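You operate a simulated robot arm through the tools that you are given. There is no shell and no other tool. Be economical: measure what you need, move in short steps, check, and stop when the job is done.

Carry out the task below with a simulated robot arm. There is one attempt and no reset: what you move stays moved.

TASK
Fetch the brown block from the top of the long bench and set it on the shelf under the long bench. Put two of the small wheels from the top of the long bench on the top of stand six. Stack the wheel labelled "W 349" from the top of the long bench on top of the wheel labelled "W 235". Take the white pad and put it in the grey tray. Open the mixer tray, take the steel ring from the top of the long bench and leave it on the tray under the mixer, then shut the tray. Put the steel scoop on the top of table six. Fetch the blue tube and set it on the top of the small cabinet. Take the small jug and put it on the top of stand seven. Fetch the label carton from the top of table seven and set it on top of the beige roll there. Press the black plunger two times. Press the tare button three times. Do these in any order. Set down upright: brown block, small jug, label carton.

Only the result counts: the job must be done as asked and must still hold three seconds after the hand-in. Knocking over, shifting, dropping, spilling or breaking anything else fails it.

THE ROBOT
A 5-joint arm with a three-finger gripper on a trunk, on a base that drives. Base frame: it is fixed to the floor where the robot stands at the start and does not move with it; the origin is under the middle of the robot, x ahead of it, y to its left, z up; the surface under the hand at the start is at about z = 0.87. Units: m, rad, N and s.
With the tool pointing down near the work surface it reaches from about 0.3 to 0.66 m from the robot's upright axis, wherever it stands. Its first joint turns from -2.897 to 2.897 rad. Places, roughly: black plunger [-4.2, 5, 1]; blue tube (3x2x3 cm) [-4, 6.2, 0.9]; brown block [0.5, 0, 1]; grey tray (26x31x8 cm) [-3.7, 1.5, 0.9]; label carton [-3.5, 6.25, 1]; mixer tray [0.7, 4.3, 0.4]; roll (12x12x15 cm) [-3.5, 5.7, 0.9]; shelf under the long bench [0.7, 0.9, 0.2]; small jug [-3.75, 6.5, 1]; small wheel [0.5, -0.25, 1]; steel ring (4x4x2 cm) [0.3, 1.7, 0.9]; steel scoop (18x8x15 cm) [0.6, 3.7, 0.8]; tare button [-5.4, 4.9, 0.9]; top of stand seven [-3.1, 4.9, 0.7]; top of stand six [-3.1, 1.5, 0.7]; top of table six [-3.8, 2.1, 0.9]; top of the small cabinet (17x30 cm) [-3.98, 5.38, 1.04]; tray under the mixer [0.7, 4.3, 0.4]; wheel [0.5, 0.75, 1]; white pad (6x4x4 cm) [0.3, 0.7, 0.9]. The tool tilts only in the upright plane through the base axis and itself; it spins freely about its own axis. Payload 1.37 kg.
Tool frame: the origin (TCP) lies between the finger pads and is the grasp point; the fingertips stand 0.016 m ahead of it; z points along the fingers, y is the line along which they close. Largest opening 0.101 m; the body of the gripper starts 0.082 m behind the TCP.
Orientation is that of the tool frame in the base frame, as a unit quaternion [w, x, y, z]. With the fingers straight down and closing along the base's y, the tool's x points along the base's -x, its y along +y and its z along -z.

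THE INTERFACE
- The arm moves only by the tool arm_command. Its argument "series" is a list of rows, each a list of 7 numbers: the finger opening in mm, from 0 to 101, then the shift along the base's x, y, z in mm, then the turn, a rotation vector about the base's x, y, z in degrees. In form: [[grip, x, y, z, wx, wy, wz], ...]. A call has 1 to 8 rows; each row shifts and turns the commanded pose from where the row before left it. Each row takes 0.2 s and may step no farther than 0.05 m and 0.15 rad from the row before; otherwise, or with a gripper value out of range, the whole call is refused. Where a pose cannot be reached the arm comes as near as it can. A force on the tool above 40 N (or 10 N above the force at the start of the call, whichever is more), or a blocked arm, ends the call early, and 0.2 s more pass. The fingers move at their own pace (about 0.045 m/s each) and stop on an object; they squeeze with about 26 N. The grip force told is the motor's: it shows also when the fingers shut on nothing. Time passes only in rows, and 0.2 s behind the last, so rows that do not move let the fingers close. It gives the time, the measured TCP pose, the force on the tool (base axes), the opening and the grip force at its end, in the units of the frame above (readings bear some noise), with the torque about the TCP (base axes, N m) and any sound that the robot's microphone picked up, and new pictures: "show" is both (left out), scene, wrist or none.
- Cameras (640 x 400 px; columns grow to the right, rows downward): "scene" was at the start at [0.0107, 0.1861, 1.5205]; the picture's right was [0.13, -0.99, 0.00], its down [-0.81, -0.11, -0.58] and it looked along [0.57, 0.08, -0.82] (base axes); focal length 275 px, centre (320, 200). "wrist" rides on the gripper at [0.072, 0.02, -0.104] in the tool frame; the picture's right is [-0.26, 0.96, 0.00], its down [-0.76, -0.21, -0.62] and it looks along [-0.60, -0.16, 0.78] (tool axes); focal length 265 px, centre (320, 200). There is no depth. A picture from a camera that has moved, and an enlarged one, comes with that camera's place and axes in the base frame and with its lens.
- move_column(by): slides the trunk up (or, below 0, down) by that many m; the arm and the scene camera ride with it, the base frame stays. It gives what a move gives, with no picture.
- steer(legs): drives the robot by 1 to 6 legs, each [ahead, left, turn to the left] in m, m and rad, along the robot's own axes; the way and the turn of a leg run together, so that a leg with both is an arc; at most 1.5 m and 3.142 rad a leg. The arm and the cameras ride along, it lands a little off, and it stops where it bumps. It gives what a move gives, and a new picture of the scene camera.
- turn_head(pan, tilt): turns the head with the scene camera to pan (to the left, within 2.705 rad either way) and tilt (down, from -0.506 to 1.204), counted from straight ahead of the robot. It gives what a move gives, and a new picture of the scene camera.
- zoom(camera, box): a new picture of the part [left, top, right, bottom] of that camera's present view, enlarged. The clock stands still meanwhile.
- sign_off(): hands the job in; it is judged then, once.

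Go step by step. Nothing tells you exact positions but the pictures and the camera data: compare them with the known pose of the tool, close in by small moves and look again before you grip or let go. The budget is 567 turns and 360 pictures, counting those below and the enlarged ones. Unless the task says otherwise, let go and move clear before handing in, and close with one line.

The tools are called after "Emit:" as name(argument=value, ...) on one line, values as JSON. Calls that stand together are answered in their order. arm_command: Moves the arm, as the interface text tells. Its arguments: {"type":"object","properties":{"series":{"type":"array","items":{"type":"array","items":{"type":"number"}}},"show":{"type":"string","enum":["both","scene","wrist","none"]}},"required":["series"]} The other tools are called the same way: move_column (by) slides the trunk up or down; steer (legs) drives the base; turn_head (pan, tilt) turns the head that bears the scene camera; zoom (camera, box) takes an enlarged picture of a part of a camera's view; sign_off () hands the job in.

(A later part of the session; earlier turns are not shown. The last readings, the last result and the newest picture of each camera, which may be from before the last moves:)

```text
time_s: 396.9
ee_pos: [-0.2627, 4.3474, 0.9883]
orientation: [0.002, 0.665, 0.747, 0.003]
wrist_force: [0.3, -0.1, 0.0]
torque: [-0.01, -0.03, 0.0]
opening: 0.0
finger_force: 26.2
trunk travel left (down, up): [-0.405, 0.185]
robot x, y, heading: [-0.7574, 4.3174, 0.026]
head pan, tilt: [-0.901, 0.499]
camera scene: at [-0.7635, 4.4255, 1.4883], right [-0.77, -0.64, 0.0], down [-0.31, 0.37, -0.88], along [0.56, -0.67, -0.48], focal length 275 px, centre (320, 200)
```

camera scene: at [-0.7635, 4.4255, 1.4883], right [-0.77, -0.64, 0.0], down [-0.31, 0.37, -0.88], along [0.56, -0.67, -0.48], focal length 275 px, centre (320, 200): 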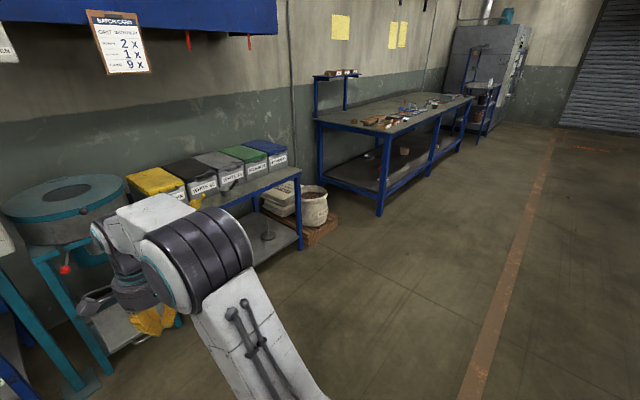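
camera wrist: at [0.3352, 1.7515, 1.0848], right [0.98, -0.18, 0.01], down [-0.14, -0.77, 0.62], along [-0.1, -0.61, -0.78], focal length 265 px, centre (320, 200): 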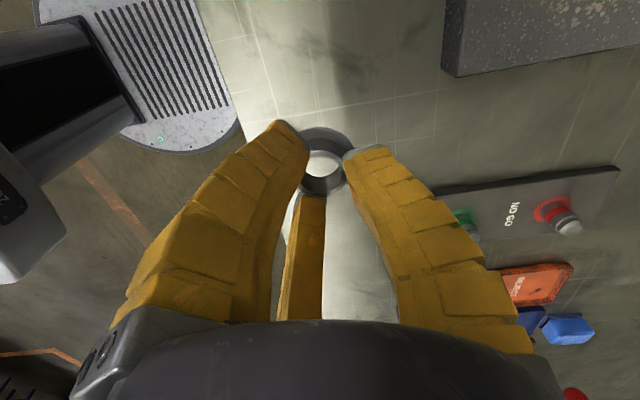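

Emit:
zoom(camera="scene", box=[300, 60, 500, 190])

Emit:
zoom(camera="scene", box=[240, 170, 540, 370])

```text
3.08 times, centred on (400, 125) of scene
camera zoom: at [-0.7635, 4.4255, 1.4883], right [-0.77, -0.64, 0.0], down [-0.31, 0.37, -0.88], along [0.56, -0.67, -0.48], focal length 847 px, centre (74, 431)
```

zoom: 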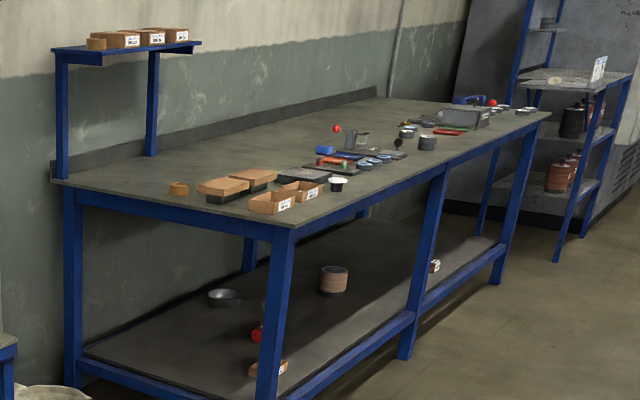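

```text
2.00 times, centred on (390, 270) of scene
camera zoom: at [-0.7635, 4.4255, 1.4883], right [-0.77, -0.64, 0.0], down [-0.31, 0.37, -0.88], along [0.56, -0.67, -0.48], focal length 550 px, centre (180, 60)
```

zoom: 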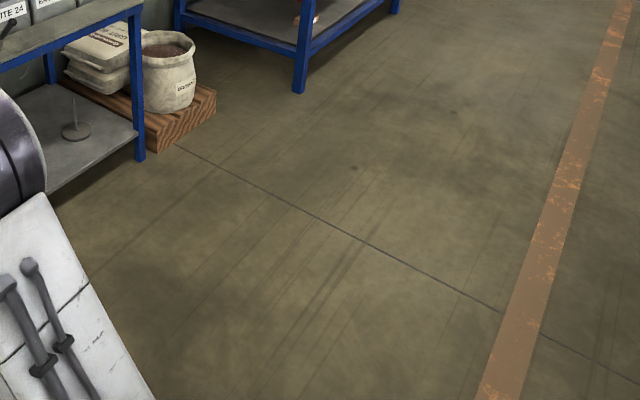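

Not seen here; strafe back toward the bench and look there.

Emit:
steer(legs=[[0, -1.3, -0.02]])

Emit:
zoom(camera="scene", box=[160, 50, 600, 330])

```text
time_s: 403.5
ee_pos: [-0.2359, 3.0307, 0.9892]
orientation: [0.003, 0.669, 0.743, 0.002]
wrist_force: [0.1, 0.2, -1.1]
torque: [-0.01, 0.05, 0.01]
opening: 0.0
finger_force: 26.3
trunk travel left (down, up): [-0.405, 0.185]
robot x, y, heading: [-0.7276, 3.0128, 0.017]
head pan, tilt: [-0.901, 0.499]
camera scene: at [-0.7356, 3.114, 1.4883], right [-0.78, -0.63, 0.0], down [-0.3, 0.37, -0.88], along [0.55, -0.68, -0.48], focal length 275 px, centre (320, 200)
```

scene: 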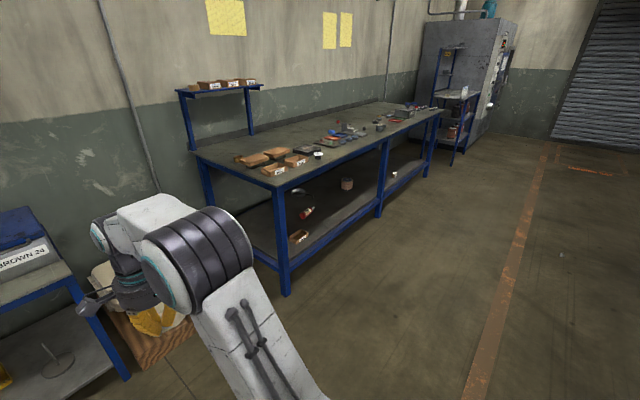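

```text
1.43 times, centred on (380, 190) of scene
camera zoom: at [-0.7356, 3.114, 1.4883], right [-0.78, -0.63, 0.0], down [-0.3, 0.37, -0.88], along [0.55, -0.68, -0.48], focal length 393 px, centre (234, 214)
```

zoom: 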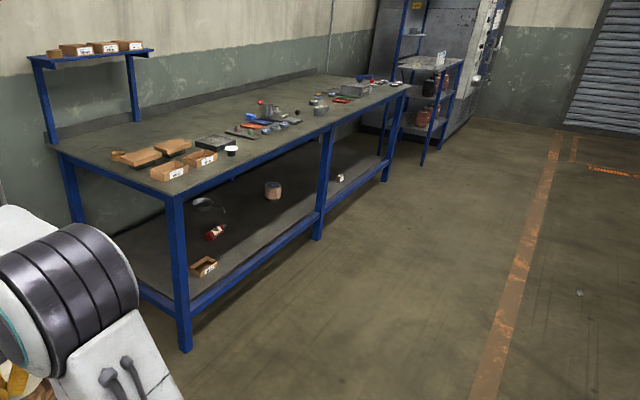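

A small light object lies on the floor beyond the orange line; zoom there.

Emit:
zoom(camera="scene", box=[520, 230, 600, 280])

Emit:
zoom(camera="scene", box=[260, 130, 360, 190])

```text
8.00 times, centred on (560, 255) of scene
camera zoom: at [-0.7356, 3.114, 1.4883], right [-0.78, -0.63, 0.0], down [-0.3, 0.37, -0.88], along [0.55, -0.68, -0.48], focal length 2201 px, centre (-1600, -240)
```

zoom: 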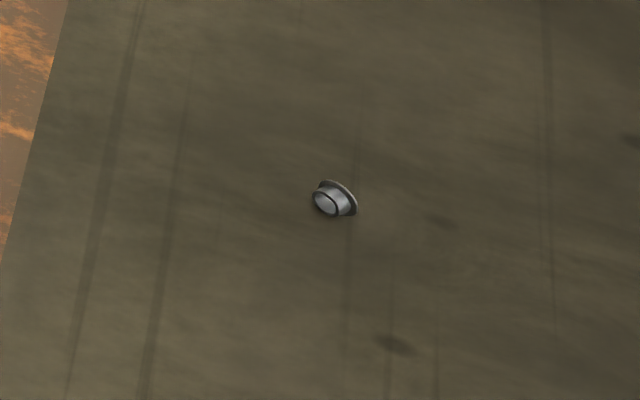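

```text
6.40 times, centred on (310, 160) of scene
camera zoom: at [-0.7356, 3.114, 1.4883], right [-0.78, -0.63, 0.0], down [-0.3, 0.37, -0.88], along [0.55, -0.68, -0.48], focal length 1761 px, centre (384, 456)
```

zoom: 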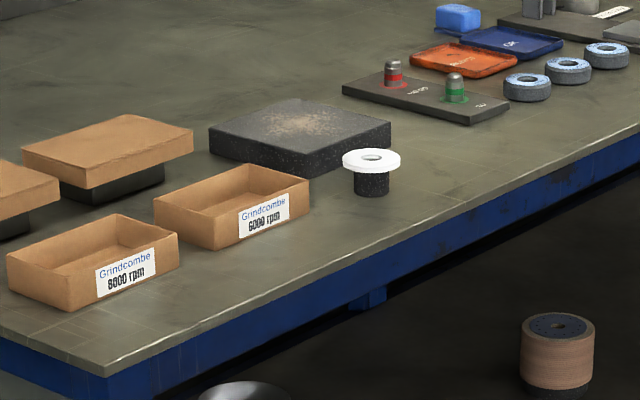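

The ring lies on the floor at about (-1.17,0.52). Drive to stand ~0.55 m from it, facing +x.

Emit:
steer(legs=[[-0.95, 0, -0.015], [0, -1.3, 0], [0, -1.19, 0]])

Emit:
turn_head(pan=0.0, tilt=1.1)

```text
time_s: 420.2
ee_pos: [-1.2078, 0.5408, 0.9886]
orientation: [0.002, 0.674, 0.739, 0.002]
wrist_force: [0.1, 0.1, 0.4]
torque: [0.02, 0.01, 0.0]
opening: 0.0003
finger_force: 25.9
trunk travel left (down, up): [-0.405, 0.185]
robot x, y, heading: [-1.7015, 0.5285, 0.003]
head pan, tilt: [-0.901, 0.499]
camera scene: at [-1.7069, 0.6317, 1.4883], right [-0.78, -0.62, 0.0], down [-0.3, 0.37, -0.88], along [0.55, -0.69, -0.48], focal length 275 px, centre (320, 200)
```

scene: 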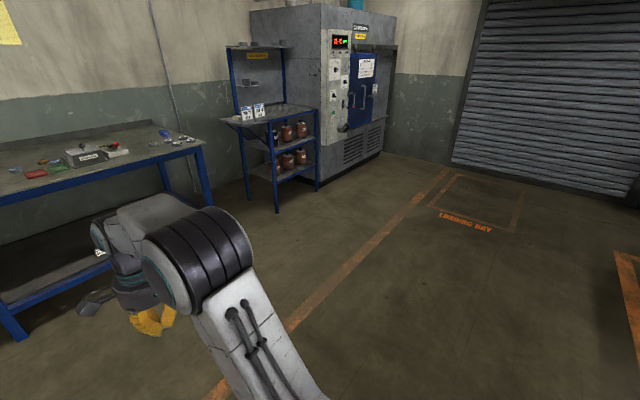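

```text
time_s: 421.4
ee_pos: [-1.2078, 0.5404, 0.9884]
orientation: [0.002, 0.673, 0.739, 0.003]
wrist_force: [0.0, -0.1, 0.4]
torque: [-0.01, -0.01, 0.03]
opening: 0.0
finger_force: 26.0
trunk travel left (down, up): [-0.405, 0.185]
robot x, y, heading: [-1.6984, 0.5294, -0.003]
head pan, tilt: [0.0, 1.1]
camera scene: at [-1.7003, 0.7031, 1.4406], right [0.0, -1.0, 0.0], down [-0.89, 0.0, -0.45], along [0.45, 0.0, -0.89], focal length 275 px, centre (320, 200)
```

scene: 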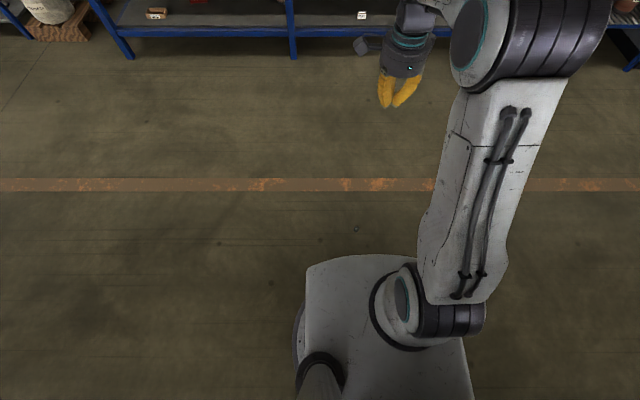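

Emit:
zoom(camera="scene", box=[331, 213, 381, 243])

Emit:
move_column(by=-0.4)

Emit:
arm_command(series=[[70, 10, -6, -45, 0, 0, 0], [70, 10, -6, -45, 0, 0, 0], [70, 10, -6, -45, 0, 0, 0], [70, 10, -6, -45, 0, 0, 0], [70, 8, -6, -45, 0, 0, 0], [70, 0, -4, -45, 0, 0, 0], [70, 0, 0, -45, 0, 0, 0], [70, 0, 0, -45, 0, 0, 0]], show="both")

```text
12.80 times, centred on (356, 228) of scene
camera zoom: at [-1.7003, 0.7031, 1.4406], right [0.0, -1.0, 0.0], down [-0.89, 0.0, -0.45], along [0.45, 0.0, -0.89], focal length 3522 px, centre (-141, -158)
```

zoom: 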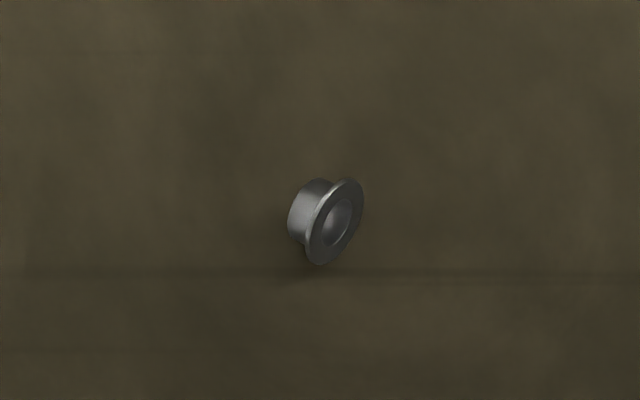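

```text
time_s: 425.3
ee_pos: [-1.2078, 0.5416, 0.5878]
orientation: [0.003, 0.674, 0.739, 0.002]
wrist_force: [-0.2, -0.6, -0.5]
torque: [-0.02, 0.02, -0.04]
opening: 0.0001
finger_force: 25.8
trunk travel left (down, up): [-0.005, 0.585]
robot x, y, heading: [-1.7012, 0.5295, 0.004]
head pan, tilt: [0.0, 1.1]
```

```text
time_s: 427.1
ee_pos: [-1.1613, 0.5069, 0.2275]
orientation: [0.004, 0.674, 0.739, 0.003]
wrist_force: [-0.3, -0.4, 0.0]
torque: [-0.01, -0.02, 0.0]
opening: 0.0727
finger_force: 2.1
trunk travel left (down, up): [-0.005, 0.585]
robot x, y, heading: [-1.7026, 0.526, -0.001]
head pan, tilt: [0.0, 1.1]
camera scene: at [-1.7006, 0.7031, 1.0407], right [0.0, -1.0, 0.0], down [-0.89, 0.0, -0.45], along [0.45, 0.0, -0.89], focal length 275 px, centre (320, 200)
camera wrist: at [-1.1482, 0.5819, 0.3321], right [0.98, -0.17, 0.01], down [-0.14, -0.77, 0.62], along [-0.1, -0.61, -0.78], focal length 265 px, centre (320, 200)
```

scene: 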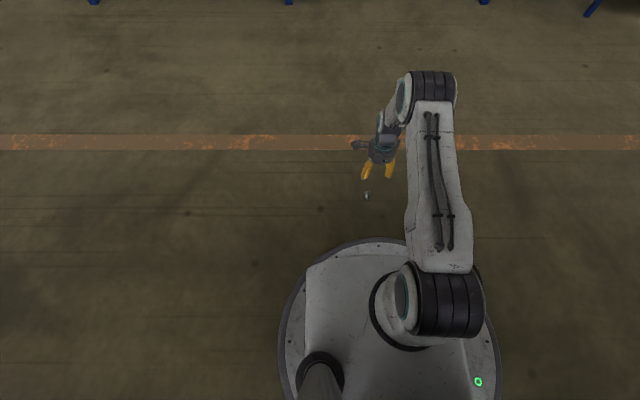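
wrist: 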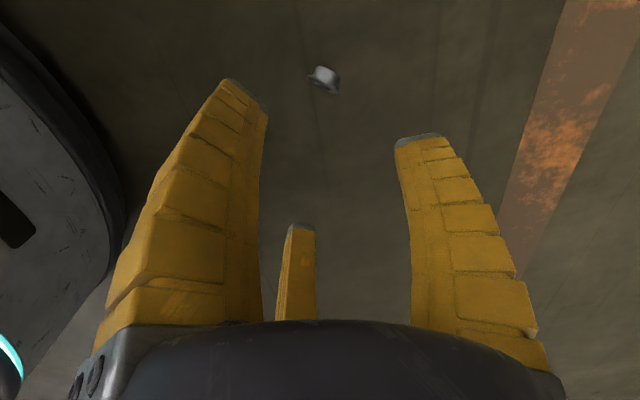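

Reachable so far. Go down further and look.

Emit:
arm_command(series=[[70, 4, -1, -40, 0, 0, 0], [70, 3, -1, -40, 0, 0, 0], [70, 0, 0, -40, 0, 0, 0], [70, 0, 0, -30, 0, 0, 0]], show="wrist")

```text
time_s: 428.1
ee_pos: [-1.1517, 0.5041, 0.077]
orientation: [0.004, 0.673, 0.739, 0.003]
wrist_force: [0.6, -0.4, 1.0]
torque: [-0.02, 0.0, 0.0]
opening: 0.0729
finger_force: 2.3
trunk travel left (down, up): [-0.005, 0.585]
robot x, y, heading: [-1.7014, 0.5304, 0.005]
head pan, tilt: [0.0, 1.1]
camera wrist: at [-1.1391, 0.5796, 0.1822], right [0.98, -0.17, 0.01], down [-0.14, -0.77, 0.62], along [-0.1, -0.61, -0.78], focal length 265 px, centre (320, 200)
```

wrist: 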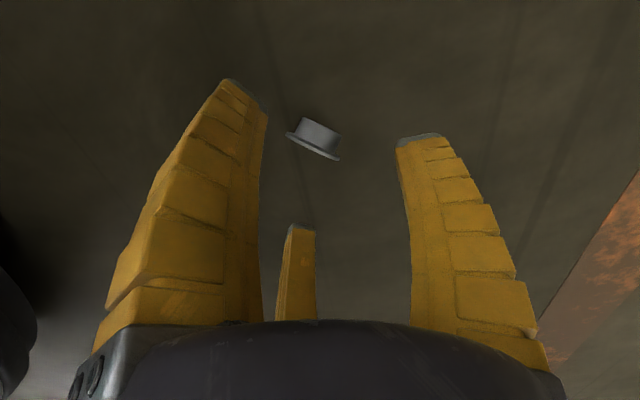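

Centred over the ring. Lower to the floor and grip.

Emit:
arm_command(series=[[70, 0, 0, -35, 0, 0, 0], [70, 0, 0, -17, 0, 0, 0], [70, 0, 0, -3, 0, 0, 0]], show="wrist")

```text
time_s: 428.9
ee_pos: [-1.1526, 0.5048, 0.023]
orientation: [0.003, 0.674, 0.739, 0.002]
wrist_force: [-0.8, -1.0, 0.8]
torque: [-0.02, 0.01, 0.01]
opening: 0.0729
finger_force: 2.1
trunk travel left (down, up): [-0.005, 0.585]
robot x, y, heading: [-1.7054, 0.5261, 0.0]
head pan, tilt: [0.0, 1.1]
camera wrist: at [-1.1401, 0.5793, 0.128], right [0.98, -0.17, 0.01], down [-0.14, -0.77, 0.62], along [-0.1, -0.61, -0.78], focal length 265 px, centre (320, 200)
```

wrist: 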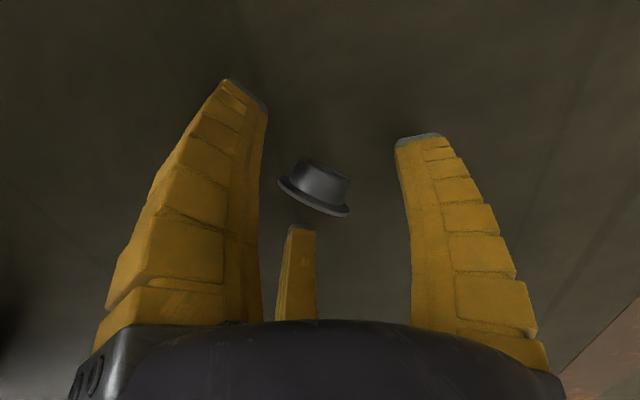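

Emit:
arm_command(series=[[0, 0, 0, -2, 0, 0, 0], [0, 0, 0, 0, 0, 0, 0], [0, 0, 0, 0, 0, 0, 0], [0, 0, 0, 0, 0, 0, 0]], show="wrist")

Emit:
arm_command(series=[[0, 0, 0, 15, 0, 0, 0], [0, 0, 0, 40, 0, 0, 0], [0, 0, 0, 45, 0, 0, 0], [0, 0, 0, 45, 0, 0, 0]], show="wrist")

```text
time_s: 429.9
ee_pos: [-1.1522, 0.5046, 0.0225]
orientation: [0.003, 0.674, 0.739, 0.003]
wrist_force: [-1.9, 2.4, 4.4]
torque: [-0.02, 0.02, 0.0]
opening: 0.0093
finger_force: 18.7
trunk travel left (down, up): [-0.005, 0.585]
robot x, y, heading: [-1.7042, 0.5297, -0.003]
head pan, tilt: [0.0, 1.1]
camera wrist: at [-1.1402, 0.5795, 0.127], right [0.98, -0.17, 0.01], down [-0.14, -0.77, 0.62], along [-0.1, -0.61, -0.78], focal length 265 px, centre (320, 200)
```

wrist: 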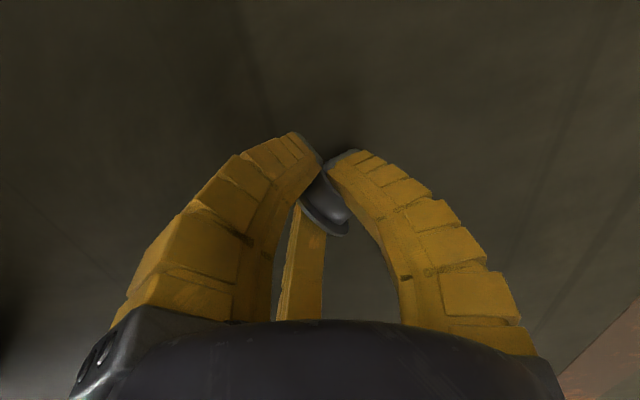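

```text
time_s: 430.9
ee_pos: [-1.152, 0.5046, 0.1672]
orientation: [0.002, 0.673, 0.74, 0.002]
wrist_force: [0.2, -0.2, -0.4]
torque: [0.02, 0.01, 0.02]
opening: 0.0075
finger_force: 26.2
trunk travel left (down, up): [-0.005, 0.585]
robot x, y, heading: [-1.7016, 0.5281, 0.004]
head pan, tilt: [0.0, 1.1]
camera wrist: at [-1.1403, 0.5799, 0.2721], right [0.98, -0.17, 0.01], down [-0.14, -0.77, 0.62], along [-0.1, -0.61, -0.78], focal length 265 px, centre (320, 200)
```

wrist: 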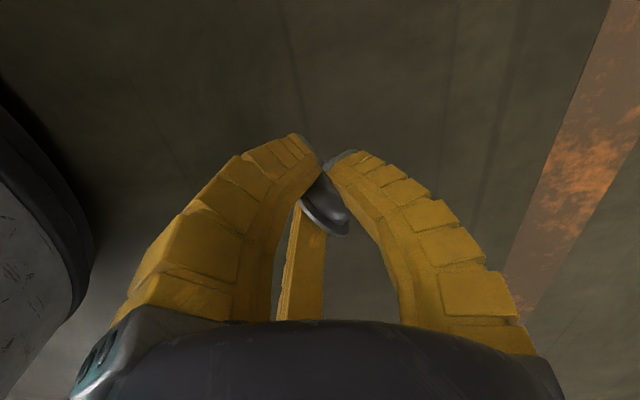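

The ring is caught inside the fingers. Check that the hold is stable over a second.

Emit:
arm_command(series=[[0, 0, 0, 30, 0, 0, 0], [0, 0, 0, 0, 0, 0, 0], [0, 0, 0, 0, 0, 0, 0], [0, 0, 0, 0, 0, 0, 0], [0, 0, 0, 0, 0, 0, 0], [0, 0, 0, 0, 0, 0, 0], [0, 0, 0, 0, 0, 0, 0], [0, 0, 0, 0, 0, 0, 0]], show="wrist")

Emit:
zoom(camera="wrist", box=[260, 120, 400, 260])

```text
time_s: 432.7
ee_pos: [-1.1526, 0.5065, 0.1969]
orientation: [0.003, 0.674, 0.739, 0.002]
wrist_force: [-0.2, 0.8, -0.5]
torque: [-0.03, -0.02, -0.01]
opening: 0.0073
finger_force: 25.8
trunk travel left (down, up): [-0.005, 0.585]
robot x, y, heading: [-1.7012, 0.5244, 0.004]
head pan, tilt: [0.0, 1.1]
camera wrist: at [-1.1409, 0.5809, 0.3011], right [0.98, -0.17, 0.01], down [-0.14, -0.77, 0.62], along [-0.1, -0.61, -0.78], focal length 265 px, centre (320, 200)
```

wrist: 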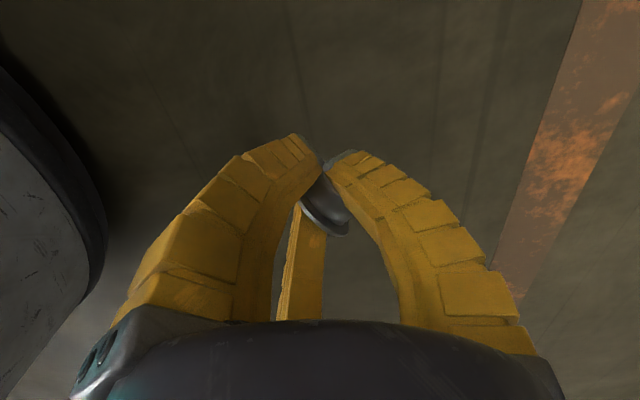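

```text
2.86 times, centred on (330, 190) of wrist
camera zoom: at [-1.1409, 0.5809, 0.3011], right [0.98, -0.17, 0.01], down [-0.14, -0.77, 0.62], along [-0.1, -0.61, -0.78], focal length 758 px, centre (291, 229)
```

zoom: 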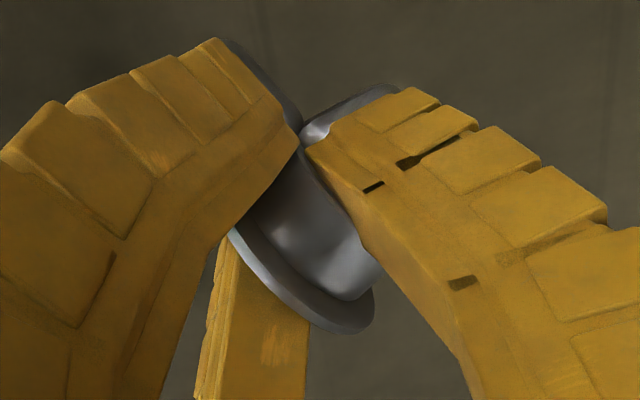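

The hold is doubtful for driving. I'll set the ring back on the floor, look at how it lies, and re-grip it end-to-end along its axis.

Emit:
arm_command(series=[[0, 0, 0, -45, 0, 0, 0], [0, 0, 0, -45, 0, 0, 0], [0, 0, 0, -45, 0, 0, 0], [0, 0, 0, -30, 0, 0, 0], [0, 0, 0, -8, 0, 0, 0]], show="none")

Emit:
arm_command(series=[[30, 0, 0, 0, 0, 0, 0], [70, 0, 0, 0, 0, 0, 0], [70, 0, 0, 0, 0, 0, 0], [70, 0, 0, 0, 0, 0, 0], [70, 0, 0, 30, 0, 0, 0]], show="wrist")

```text
time_s: 433.9
ee_pos: [-1.1528, 0.5058, 0.022]
orientation: [0.003, 0.674, 0.739, 0.002]
wrist_force: [-0.2, 0.6, 2.1]
torque: [-0.03, -0.01, 0.02]
opening: 0.0072
finger_force: 26.2
trunk travel left (down, up): [-0.005, 0.585]
robot x, y, heading: [-1.705, 0.5302, 0.005]
head pan, tilt: [0.0, 1.1]
```

```text
time_s: 435.1
ee_pos: [-1.1513, 0.5041, 0.0521]
orientation: [0.001, 0.674, 0.739, 0.002]
wrist_force: [0.5, -0.1, -0.1]
torque: [0.01, 0.01, 0.02]
opening: 0.0727
finger_force: 1.5
trunk travel left (down, up): [-0.005, 0.585]
robot x, y, heading: [-1.702, 0.5269, 0.003]
head pan, tilt: [0.0, 1.1]
camera wrist: at [-1.1387, 0.579, 0.1576], right [0.98, -0.17, 0.01], down [-0.14, -0.77, 0.62], along [-0.1, -0.61, -0.78], focal length 265 px, centre (320, 200)
```

wrist: 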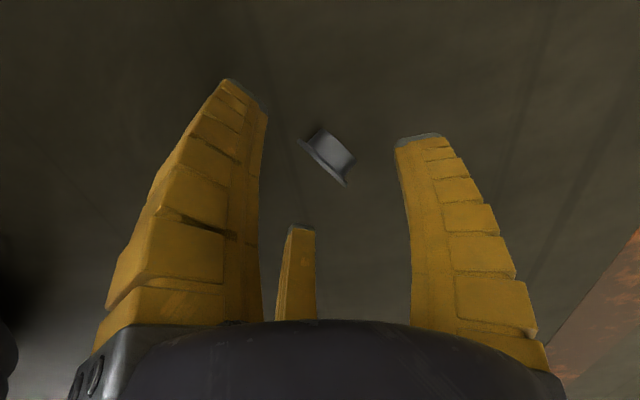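

The ring's axis points about 35° from x; turn the tool +30° so F1 meets the tube end, then lower and grip.

Emit:
arm_command(series=[[70, 2, -1, 0, 0, 0, 7.5], [70, 2, -1, 0, 0, 0, 7.5], [70, 0, 0, 0, 0, 0, 7.5], [70, 0, 0, 0, 0, 0, 7.5]], show="wrist")

```text
time_s: 436.1
ee_pos: [-1.1481, 0.5018, 0.0527]
orientation: [0.002, 0.458, 0.889, 0.001]
wrist_force: [0.7, 0.3, -0.1]
torque: [-0.02, 0.0, -0.02]
opening: 0.0728
finger_force: 2.0
trunk travel left (down, up): [-0.005, 0.585]
robot x, y, heading: [-1.7033, 0.5265, 0.003]
head pan, tilt: [0.0, 1.1]
camera wrist: at [-1.1739, 0.5737, 0.158], right [0.94, 0.34, 0.0], down [0.27, -0.74, 0.62], along [0.22, -0.58, -0.78], focal length 265 px, centre (320, 200)
```

wrist: 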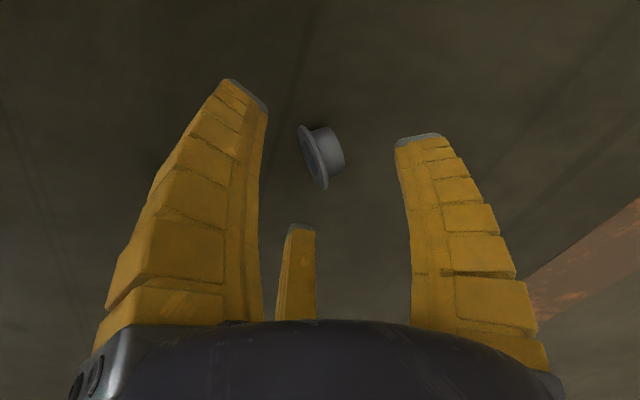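

Emit:
arm_command(series=[[70, 3, -1, -20, 0, 0, 0], [70, 0, 0, -13, 0, 0, 0], [0, 0, 0, 0, 0, 0, 0], [0, 0, 0, 0, 0, 0, 0], [0, 0, 0, 0, 0, 0, 0], [0, 0, 0, 0, 0, 0, 0]], show="wrist")

Emit:
arm_command(series=[[0, 0, 0, 15, 0, 0, 0], [0, 0, 0, 40, 0, 0, 0], [0, 0, 0, 45, 0, 0, 0], [0, 0, 0, 45, 0, 0, 0]], show="wrist")

```text
time_s: 437.5
ee_pos: [-1.1454, 0.5019, 0.0243]
orientation: [0.002, 0.46, 0.888, 0.001]
wrist_force: [0.5, -1.0, 0.9]
torque: [0.0, 0.0, 0.02]
opening: 0.0101
finger_force: 20.6
out of reach, approached as far as the arm can: row 2
trunk travel left (down, up): [-0.005, 0.585]
robot x, y, heading: [-1.703, 0.5253, -0.001]
head pan, tilt: [0.0, 1.1]
camera wrist: at [-1.1715, 0.5731, 0.1308], right [0.94, 0.34, 0.01], down [0.26, -0.74, 0.62], along [0.22, -0.58, -0.78], focal length 265 px, centre (320, 200)
```

wrist: 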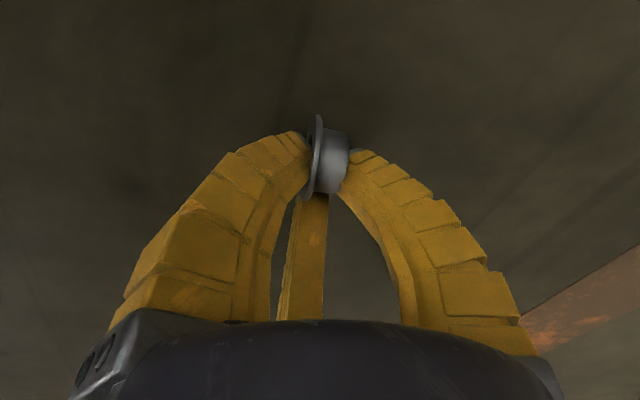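

```text
time_s: 438.5
ee_pos: [-1.145, 0.5023, 0.1698]
orientation: [0.002, 0.461, 0.888, 0.001]
wrist_force: [0.3, -1.3, -0.1]
torque: [0.01, -0.04, -0.01]
opening: 0.0091
finger_force: 25.7
trunk travel left (down, up): [-0.005, 0.585]
robot x, y, heading: [-1.7033, 0.5288, -0.002]
head pan, tilt: [0.0, 1.1]
camera wrist: at [-1.1714, 0.5731, 0.2747], right [0.94, 0.34, 0.0], down [0.26, -0.74, 0.62], along [0.22, -0.58, -0.78], focal length 265 px, centre (320, 200)
```

wrist: 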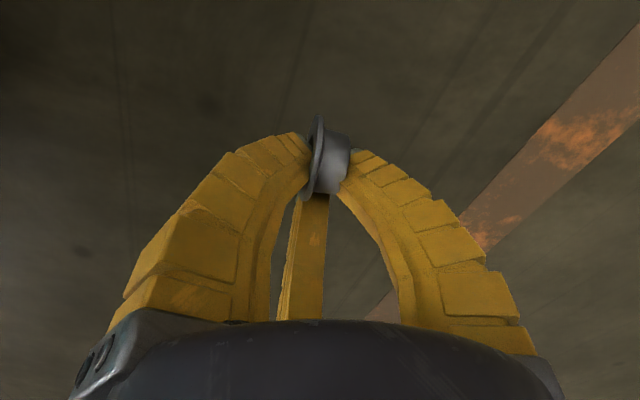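

Now the ring is pinched along its axis. Keep the hand low, and drive in shorter legs, checking the grip.

Emit:
arm_command(series=[[0, 0, 0, 45, 0, 0, 0], [0, 0, 0, 45, 0, 0, 0], [0, 0, 0, 45, 0, 0, 0], [0, 0, 0, 45, 0, 0, 0]], show="none")

Emit:
steer(legs=[[0, 0.4, 0]])

```text
time_s: 439.5
ee_pos: [-1.1466, 0.5028, 0.354]
orientation: [0.001, 0.46, 0.888, 0.0]
wrist_force: [1.1, 0.7, -0.4]
torque: [0.0, 0.03, -0.02]
opening: 0.0088
finger_force: 26.2
trunk travel left (down, up): [-0.005, 0.585]
robot x, y, heading: [-1.6987, 0.5315, -0.001]
head pan, tilt: [0.0, 1.1]
```

```text
time_s: 442.0
ee_pos: [-1.1469, 0.9085, 0.3538]
orientation: [0.003, 0.458, 0.889, 0.001]
wrist_force: [0.5, 0.8, -0.4]
torque: [0.0, 0.01, -0.01]
opening: 0.0085
finger_force: 26.4
trunk travel left (down, up): [-0.005, 0.585]
robot x, y, heading: [-1.702, 0.9342, 0.003]
head pan, tilt: [0.0, 1.1]
camera scene: at [-1.7014, 1.1079, 1.0406], right [0.0, -1.0, 0.0], down [-0.89, 0.0, -0.45], along [0.45, 0.0, -0.89], focal length 275 px, centre (320, 200)
```

scene: 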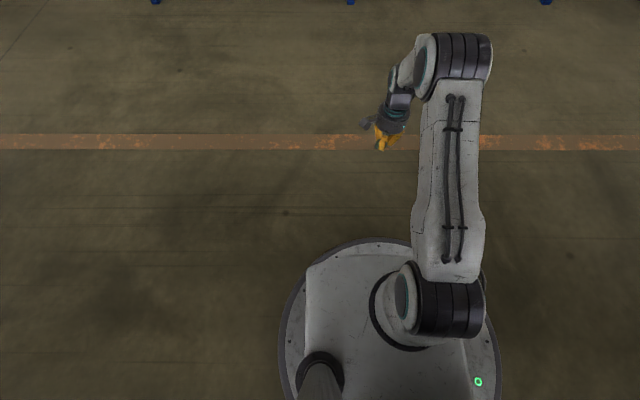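

The hold creeps slowly. I'll spin and tilt the tool to horizontal so the ring rests on the two lower fingers while driving (and will be flange-down for placing).

Emit:
arm_command(series=[[0, 0, 0, 0, 0, 0, -8.5], [0, 0, 0, 0, 0, 0, -8.5], [0, 0, 0, 0, 0, 0, -8.5], [0, 0, 0, 0, 0, 0, -8.5], [0, 5, 0, 5, 0, -8.5, 0], [0, 5, 0, 5, 0, -8.5, 0], [0, 5, 0, 5, 0, -8.5, 0], [0, 5, 0, 5, 0, -8.5, 0]], show="none")

Emit:
arm_command(series=[[0, 5, 0, 5, 0, -8.5, 0], [0, 5, 0, 5, 0, -8.5, 0], [0, 5, 0, 5, 0, -8.5, 0], [0, 5, 0, 5, 0, -8.5, 0], [0, 5, 0, 5, 0, -8.5, 0], [0, 5, 0, 5, 0, -8.5, 0]], show="wrist")

```text
time_s: 443.8
ee_pos: [-1.1264, 0.9186, 0.3746]
orientation: [0.215, 0.669, 0.682, 0.201]
wrist_force: [-1.1, -0.7, 0.1]
torque: [0.0, 0.01, 0.0]
opening: 0.0083
finger_force: 26.2
out of reach, approached as far as the arm can: row 7, 8
trunk travel left (down, up): [-0.005, 0.585]
robot x, y, heading: [-1.7069, 0.9308, 0.004]
head pan, tilt: [0.0, 1.1]
```

```text
time_s: 445.2
ee_pos: [-1.0969, 0.9256, 0.4045]
orientation: [0.489, 0.516, 0.523, 0.47]
wrist_force: [-0.5, 0.2, -0.2]
torque: [0.0, -0.01, 0.0]
opening: 0.0081
finger_force: 26.1
out of reach, approached as far as the arm can: row 2
trunk travel left (down, up): [-0.005, 0.585]
robot x, y, heading: [-1.7026, 0.9298, 0.004]
head pan, tilt: [0.0, 1.1]
camera wrist: at [-1.198, 1.0, 0.4315], right [0.08, -0.24, 0.97], down [-0.64, -0.75, -0.14], along [0.76, -0.61, -0.21], focal length 265 px, centre (320, 200)
```

wrist: 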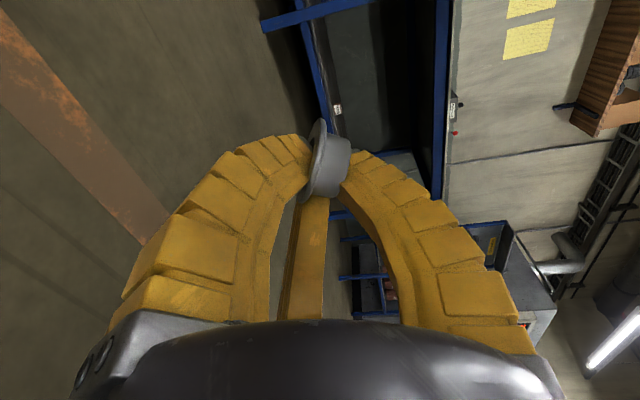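

Horizontal now with the ring flange-down. Tip slightly upward and drive on.

Emit:
arm_command(series=[[0, 0, 0, 10, 0, -7, 0], [0, 0, 0, 10, 0, -7, 0]], show="none")

Emit:
steer(legs=[[0.35, 1.3, 0]])

Emit:
steer(legs=[[0.35, 1.3, 0]])

```text
time_s: 445.8
ee_pos: [-1.0969, 0.9241, 0.425]
orientation: [0.548, 0.455, 0.46, 0.53]
wrist_force: [-0.1, -0.3, 0.5]
torque: [0.02, 0.01, -0.02]
opening: 0.0081
finger_force: 26.0
trunk travel left (down, up): [-0.005, 0.585]
robot x, y, heading: [-1.7032, 0.9334, 0.004]
head pan, tilt: [0.0, 1.1]
```

```text
time_s: 452.6
ee_pos: [-0.7571, 2.254, 0.4233]
orientation: [0.549, 0.457, 0.46, 0.528]
wrist_force: [0.8, -0.3, -0.1]
torque: [0.02, 0.0, -0.02]
opening: 0.0085
finger_force: 25.5
trunk travel left (down, up): [-0.005, 0.585]
robot x, y, heading: [-1.3663, 2.263, 0.001]
head pan, tilt: [0.0, 1.1]
camera scene: at [-1.3604, 2.4392, 1.0406], right [0.0, -1.0, 0.0], down [-0.89, 0.0, -0.45], along [0.45, 0.0, -0.89], focal length 275 px, centre (320, 200)
```

scene: 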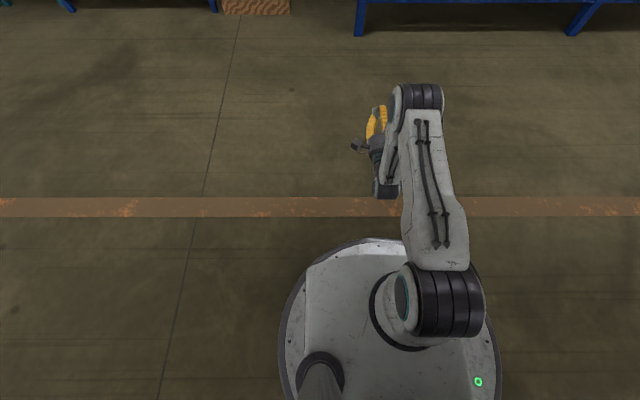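

```text
time_s: 459.4
ee_pos: [-0.3851, 3.5298, 0.4243]
orientation: [0.554, 0.461, 0.455, 0.522]
wrist_force: [-0.1, 0.1, 0.3]
torque: [0.0, -0.01, -0.01]
opening: 0.0082
finger_force: 26.0
trunk travel left (down, up): [-0.005, 0.585]
robot x, y, heading: [-0.9906, 3.5537, -0.026]
head pan, tilt: [0.0, 1.1]
camera scene: at [-0.9844, 3.7288, 1.0406], right [-0.02, -1.0, 0.0], down [-0.89, 0.02, -0.45], along [0.45, -0.01, -0.89], focal length 275 px, centre (320, 200)
```

scene: 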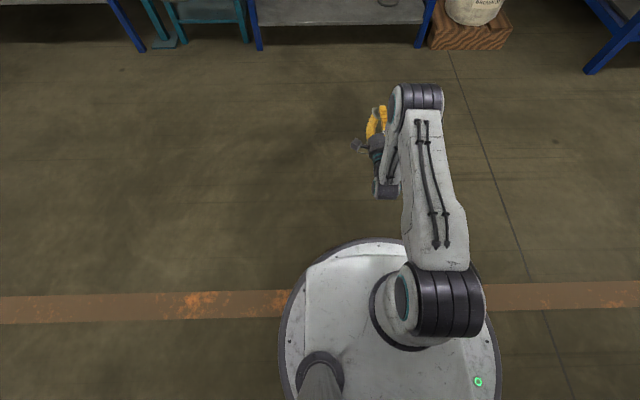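

Holding stable. Continue to in front of the mixer.

Emit:
steer(legs=[[0.25, 0.77, 0.026]])

Emit:
turn_head(pan=-0.1, tilt=0.65)

Emit:
zoom(camera="wrist", box=[0, 0, 640, 400])

```text
time_s: 463.7
ee_pos: [-0.1285, 4.3323, 0.4225]
orientation: [0.545, 0.453, 0.463, 0.532]
wrist_force: [-0.2, -0.1, 0.1]
torque: [-0.04, -0.01, 0.0]
opening: 0.0084
finger_force: 26.0
trunk travel left (down, up): [-0.005, 0.585]
robot x, y, heading: [-0.7349, 4.3289, 0.013]
head pan, tilt: [0.0, 1.1]
camera scene: at [-0.7354, 4.5083, 1.0406], right [0.01, -1.0, 0.0], down [-0.89, -0.01, -0.45], along [0.45, 0.01, -0.89], focal length 275 px, centre (320, 200)
```

scene: 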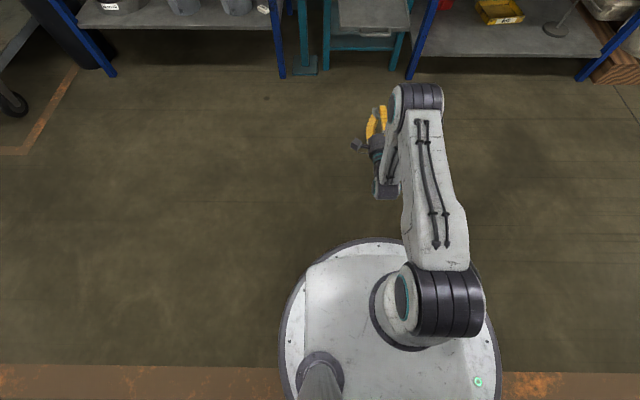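

```text
time_s: 464.6
ee_pos: [-0.1301, 4.3309, 0.423]
orientation: [0.545, 0.453, 0.463, 0.532]
wrist_force: [0.6, -0.3, 0.0]
torque: [-0.03, 0.01, 0.03]
opening: 0.0083
finger_force: 26.0
trunk travel left (down, up): [-0.005, 0.585]
robot x, y, heading: [-0.7315, 4.3313, 0.014]
head pan, tilt: [-0.099, 0.649]
camera scene: at [-0.7121, 4.5, 1.0749], right [-0.09, -1.0, 0.0], down [-0.6, 0.05, -0.8], along [0.79, -0.07, -0.61], focal length 275 px, centre (320, 200)
```

scene: 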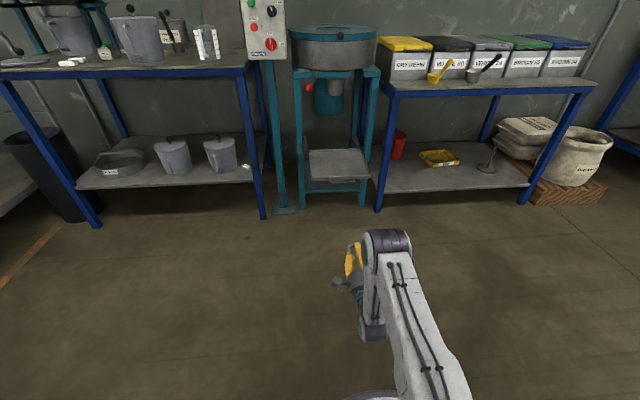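

```text
1.00 times, centred on (320, 200) of wrist (not enlarged: the box is as wide or as high as the picture)
camera zoom: at [-0.2344, 4.4057, 0.426], right [-0.16, -0.24, 0.96], down [-0.58, -0.76, -0.29], along [0.8, -0.6, -0.02], focal length 265 px, centre (320, 200)
```

zoom: 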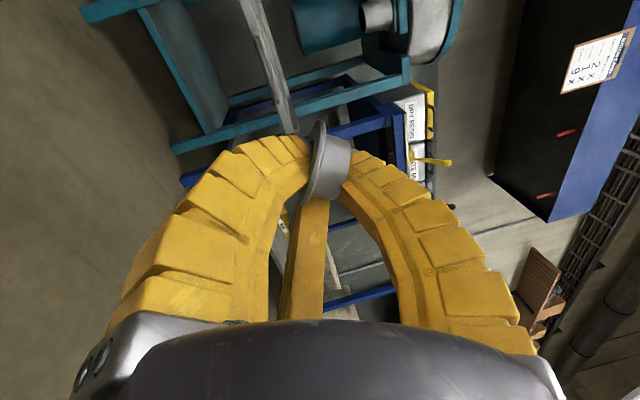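

Tilt the tool back to ~60° from vertical with the hand at z≈0.52, then drive in over the tray.

Emit:
arm_command(series=[[0, 0, 0, 20, 0, 8.2, 0], [0, 0, 0, 20, 0, 8.2, 0], [0, 0, 0, 20, 0, 8.2, 0], [0, 0, -5, 20, 0, 8.2, 0], [0, 0, -5, 20, 0, 8.2, 0]], show="none")

Emit:
steer(legs=[[0.5, -0.02, -0.014]])

Emit:
zoom(camera="wrist", box=[0, 0, 640, 400])

```text
time_s: 465.8
ee_pos: [-0.1281, 4.3267, 0.5262]
orientation: [0.351, 0.613, 0.623, 0.336]
wrist_force: [-0.1, 0.0, 0.0]
torque: [-0.02, -0.01, 0.01]
opening: 0.0084
finger_force: 25.9
out of reach, approached as far as the arm can: row 5
trunk travel left (down, up): [-0.005, 0.585]
robot x, y, heading: [-0.7362, 4.3322, 0.014]
head pan, tilt: [-0.099, 0.649]
```

```text
time_s: 468.8
ee_pos: [0.3672, 4.3008, 0.5248]
orientation: [0.352, 0.618, 0.618, 0.334]
wrist_force: [0.0, 0.2, 0.2]
torque: [-0.01, 0.0, 0.0]
opening: 0.0084
finger_force: 25.7
trunk travel left (down, up): [-0.005, 0.585]
robot x, y, heading: [-0.2405, 4.3157, -0.003]
head pan, tilt: [-0.099, 0.649]
camera scene: at [-0.2141, 4.4829, 1.075], right [-0.1, -0.99, 0.0], down [-0.6, 0.06, -0.8], along [0.79, -0.08, -0.6], focal length 275 px, centre (320, 200)
```

scene: 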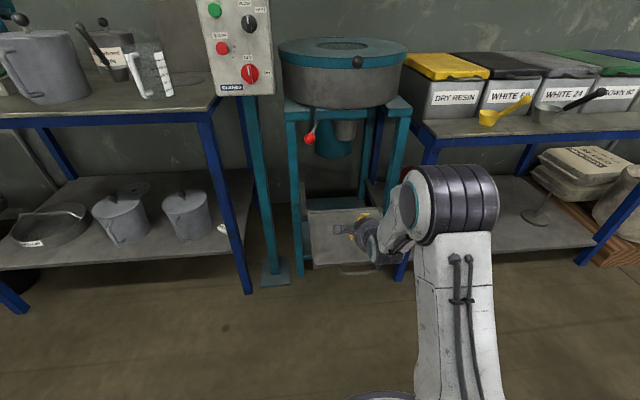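

```text
1.00 times, centred on (320, 200) of wrist (not enlarged: the box is as wide or as high as the picture)
camera zoom: at [0.29, 4.3767, 0.5957], right [0.51, -0.25, 0.83], down [-0.64, -0.75, 0.17], along [0.57, -0.62, -0.54], focal length 265 px, centre (320, 200)
```

zoom: 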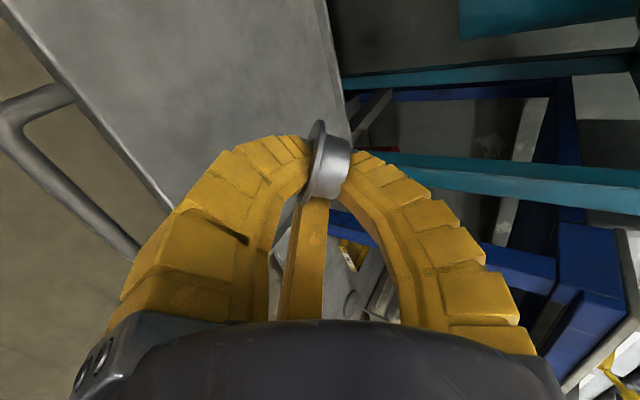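

Over the tray. Move a little further in and lower slowly until the fingers/ring touch.

Emit:
arm_command(series=[[0, 30, 3, 0, 0, 0, 0], [0, 30, 3, -20, 0, 0, 0], [0, 0, 0, -25, 0, 0, 0]], show="wrist")

```text
time_s: 469.6
ee_pos: [0.4292, 4.3049, 0.4812]
orientation: [0.353, 0.614, 0.62, 0.337]
wrist_force: [-0.3, 0.9, 0.1]
torque: [0.0, 0.0, 0.01]
opening: 0.0086
finger_force: 26.3
trunk travel left (down, up): [-0.005, 0.585]
robot x, y, heading: [-0.2402, 4.3167, 0.001]
head pan, tilt: [-0.099, 0.649]
camera wrist: at [0.3502, 4.3801, 0.5514], right [0.51, -0.25, 0.83], down [-0.64, -0.75, 0.17], along [0.58, -0.61, -0.54], focal length 265 px, centre (320, 200)
```

wrist: 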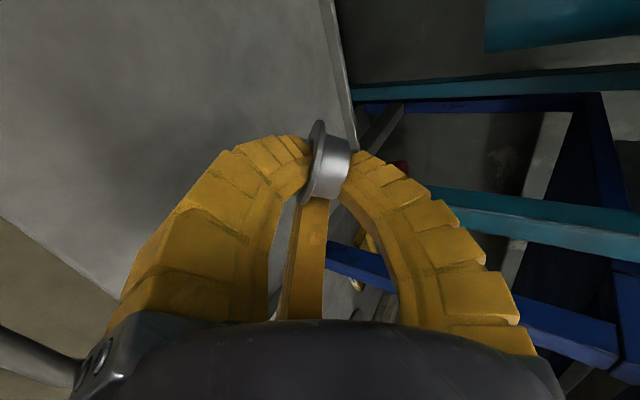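

Emit:
arm_command(series=[[0, 0, 0, -8, 0, 0, 0], [0, 0, 0, -6, 0, 0, 0], [0, 0, 0, -6, 0, 0, 0]], show="none")

Emit:
arm_command(series=[[0, 0, 0, -5, 0, 0, 0], [0, 0, 0, -5, 0, 0, 0], [0, 0, 0, -5, 0, 0, 0]], show="wrist")

```text
time_s: 470.4
ee_pos: [0.4269, 4.3062, 0.4588]
orientation: [0.349, 0.616, 0.62, 0.337]
wrist_force: [-0.3, 0.3, 0.1]
torque: [0.02, 0.02, 0.02]
opening: 0.0085
finger_force: 26.6
trunk travel left (down, up): [-0.005, 0.585]
robot x, y, heading: [-0.2385, 4.3157, -0.003]
head pan, tilt: [-0.099, 0.649]
```

```text
time_s: 471.2
ee_pos: [0.4276, 4.3066, 0.4449]
orientation: [0.35, 0.615, 0.621, 0.338]
wrist_force: [-0.3, 0.7, 0.3]
torque: [0.01, 0.03, 0.03]
opening: 0.0084
finger_force: 27.0
trunk travel left (down, up): [-0.005, 0.585]
robot x, y, heading: [-0.243, 4.3181, -0.001]
head pan, tilt: [-0.099, 0.649]
camera wrist: at [0.3492, 4.3812, 0.516], right [0.51, -0.25, 0.83], down [-0.64, -0.75, 0.17], along [0.58, -0.61, -0.54], focal length 265 px, centre (320, 200)
```

wrist: 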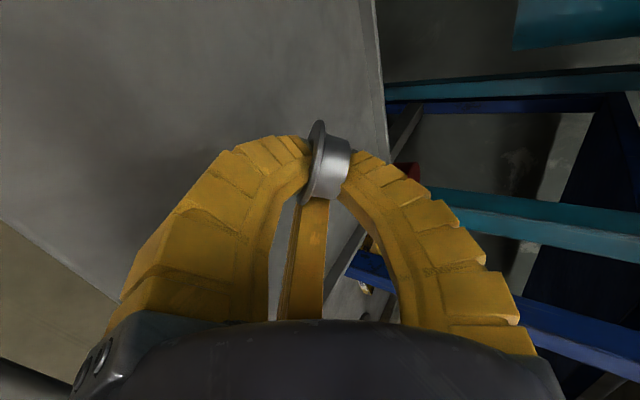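

Emit:
arm_command(series=[[0, 0, 0, -5, 0, 0, 0], [0, 0, 0, -4, 0, 0, 0], [0, 0, 0, -4, 0, 0, 0]], show="none")

Emit:
arm_command(series=[[0, 0, 0, -4, 0, 0, 0], [0, 0, 0, -4, 0, 0, 0], [0, 0, 0, -3, 0, 0, 0]], show="wrist")

```text
time_s: 472.0
ee_pos: [0.4272, 4.3071, 0.432]
orientation: [0.35, 0.615, 0.62, 0.338]
wrist_force: [-0.4, 0.4, 0.1]
torque: [-0.01, -0.03, 0.02]
opening: 0.0086
finger_force: 25.8
trunk travel left (down, up): [-0.005, 0.585]
robot x, y, heading: [-0.244, 4.3147, -0.007]
head pan, tilt: [-0.099, 0.649]
```

```text
time_s: 472.8
ee_pos: [0.4269, 4.3064, 0.4203]
orientation: [0.351, 0.615, 0.62, 0.338]
wrist_force: [-1.3, -0.6, 1.6]
torque: [-0.01, 0.04, -0.01]
opening: 0.0086
finger_force: 26.0
trunk travel left (down, up): [-0.005, 0.585]
robot x, y, heading: [-0.2396, 4.3143, -0.002]
head pan, tilt: [-0.099, 0.649]
camera wrist: at [0.3495, 4.3808, 0.492], right [0.51, -0.25, 0.83], down [-0.64, -0.75, 0.16], along [0.58, -0.61, -0.54], focal length 265 px, centre (320, 200)
```

wrist: 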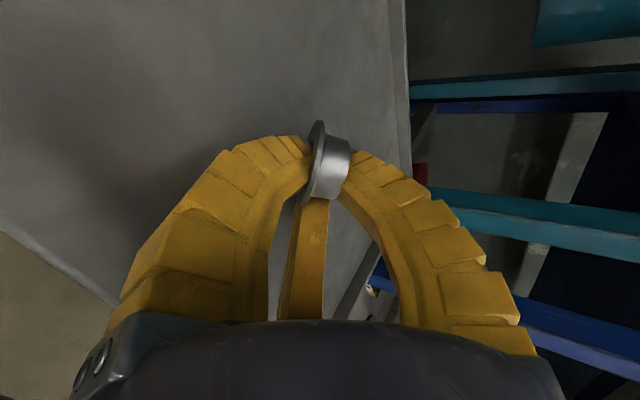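

Emit:
arm_command(series=[[0, 0, 0, -3, 0, 0, 0], [0, 0, 0, -2, 0, 0, 0]], show="none")

Emit:
arm_command(series=[[0, 0, 0, -3, 0, 0, 0], [0, 0, 0, -2, 0, 0, 0]], show="none")

```text
time_s: 473.4
ee_pos: [0.4283, 4.3066, 0.4204]
orientation: [0.354, 0.613, 0.619, 0.34]
wrist_force: [-0.1, 1.2, 17.5]
torque: [-0.05, 0.04, -0.02]
opening: 0.0084
finger_force: 26.1
trunk travel left (down, up): [-0.005, 0.585]
robot x, y, heading: [-0.2339, 4.3159, 0.001]
head pan, tilt: [-0.099, 0.649]
```

```text
time_s: 474.0
ee_pos: [0.4295, 4.3053, 0.4198]
orientation: [0.358, 0.611, 0.616, 0.344]
wrist_force: [-2.4, 1.7, 33.7]
torque: [-0.09, 0.02, -0.01]
opening: 0.0083
finger_force: 26.3
trunk travel left (down, up): [-0.005, 0.585]
robot x, y, heading: [-0.2398, 4.3143, -0.002]
head pan, tilt: [-0.099, 0.649]
```

In contact. Ease off and open gently while rising slightly.

Emit:
arm_command(series=[[0, 0, 0, 9, 0, 0, 0], [20, 0, 0, 3, 0, 0, 0], [35, 0, 0, 4, 0, 0, 0], [50, 0, 0, 4, 0, 0, 0], [50, 0, 0, 0, 0, 0, 0]], show="wrist")

```text
time_s: 475.2
ee_pos: [0.4268, 4.3052, 0.43]
orientation: [0.351, 0.616, 0.62, 0.336]
wrist_force: [1.6, -4.8, 5.2]
torque: [0.06, 0.03, 0.03]
opening: 0.0505
finger_force: 0.2
trunk travel left (down, up): [-0.005, 0.585]
robot x, y, heading: [-0.2401, 4.3119, 0.002]
head pan, tilt: [-0.099, 0.649]
camera wrist: at [0.349, 4.3803, 0.5016], right [0.51, -0.25, 0.82], down [-0.64, -0.75, 0.17], along [0.58, -0.61, -0.54], focal length 265 px, centre (320, 200)
```

wrist: 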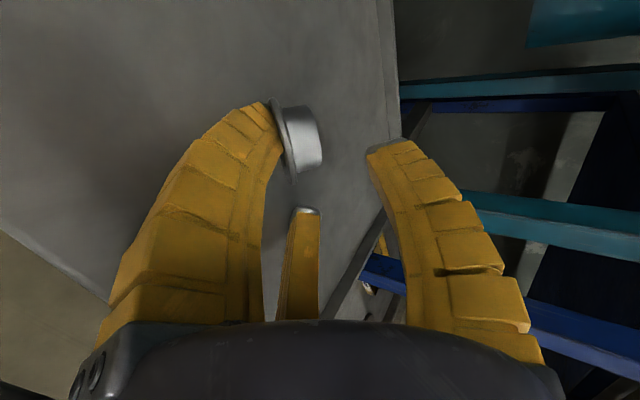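

Emit:
arm_command(series=[[50, -8, 0, 5, 0, 0, 0], [50, -8, 0, 5, 0, 0, 0], [50, -12, 0, 9, 0, 0, 0]], show="wrist")

```text
time_s: 476.0
ee_pos: [0.3991, 4.3053, 0.4501]
orientation: [0.352, 0.615, 0.62, 0.337]
wrist_force: [-0.1, -0.9, 1.0]
torque: [0.0, 0.03, 0.01]
opening: 0.0538
finger_force: 2.4
trunk travel left (down, up): [-0.005, 0.585]
robot x, y, heading: [-0.2399, 4.3109, -0.0]
head pan, tilt: [-0.099, 0.649]
camera wrist: at [0.3213, 4.3803, 0.5215], right [0.51, -0.25, 0.82], down [-0.64, -0.75, 0.17], along [0.58, -0.61, -0.54], focal length 265 px, centre (320, 200)
```

wrist: 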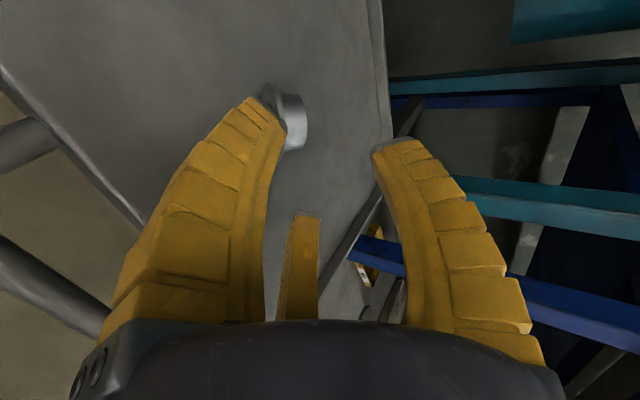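

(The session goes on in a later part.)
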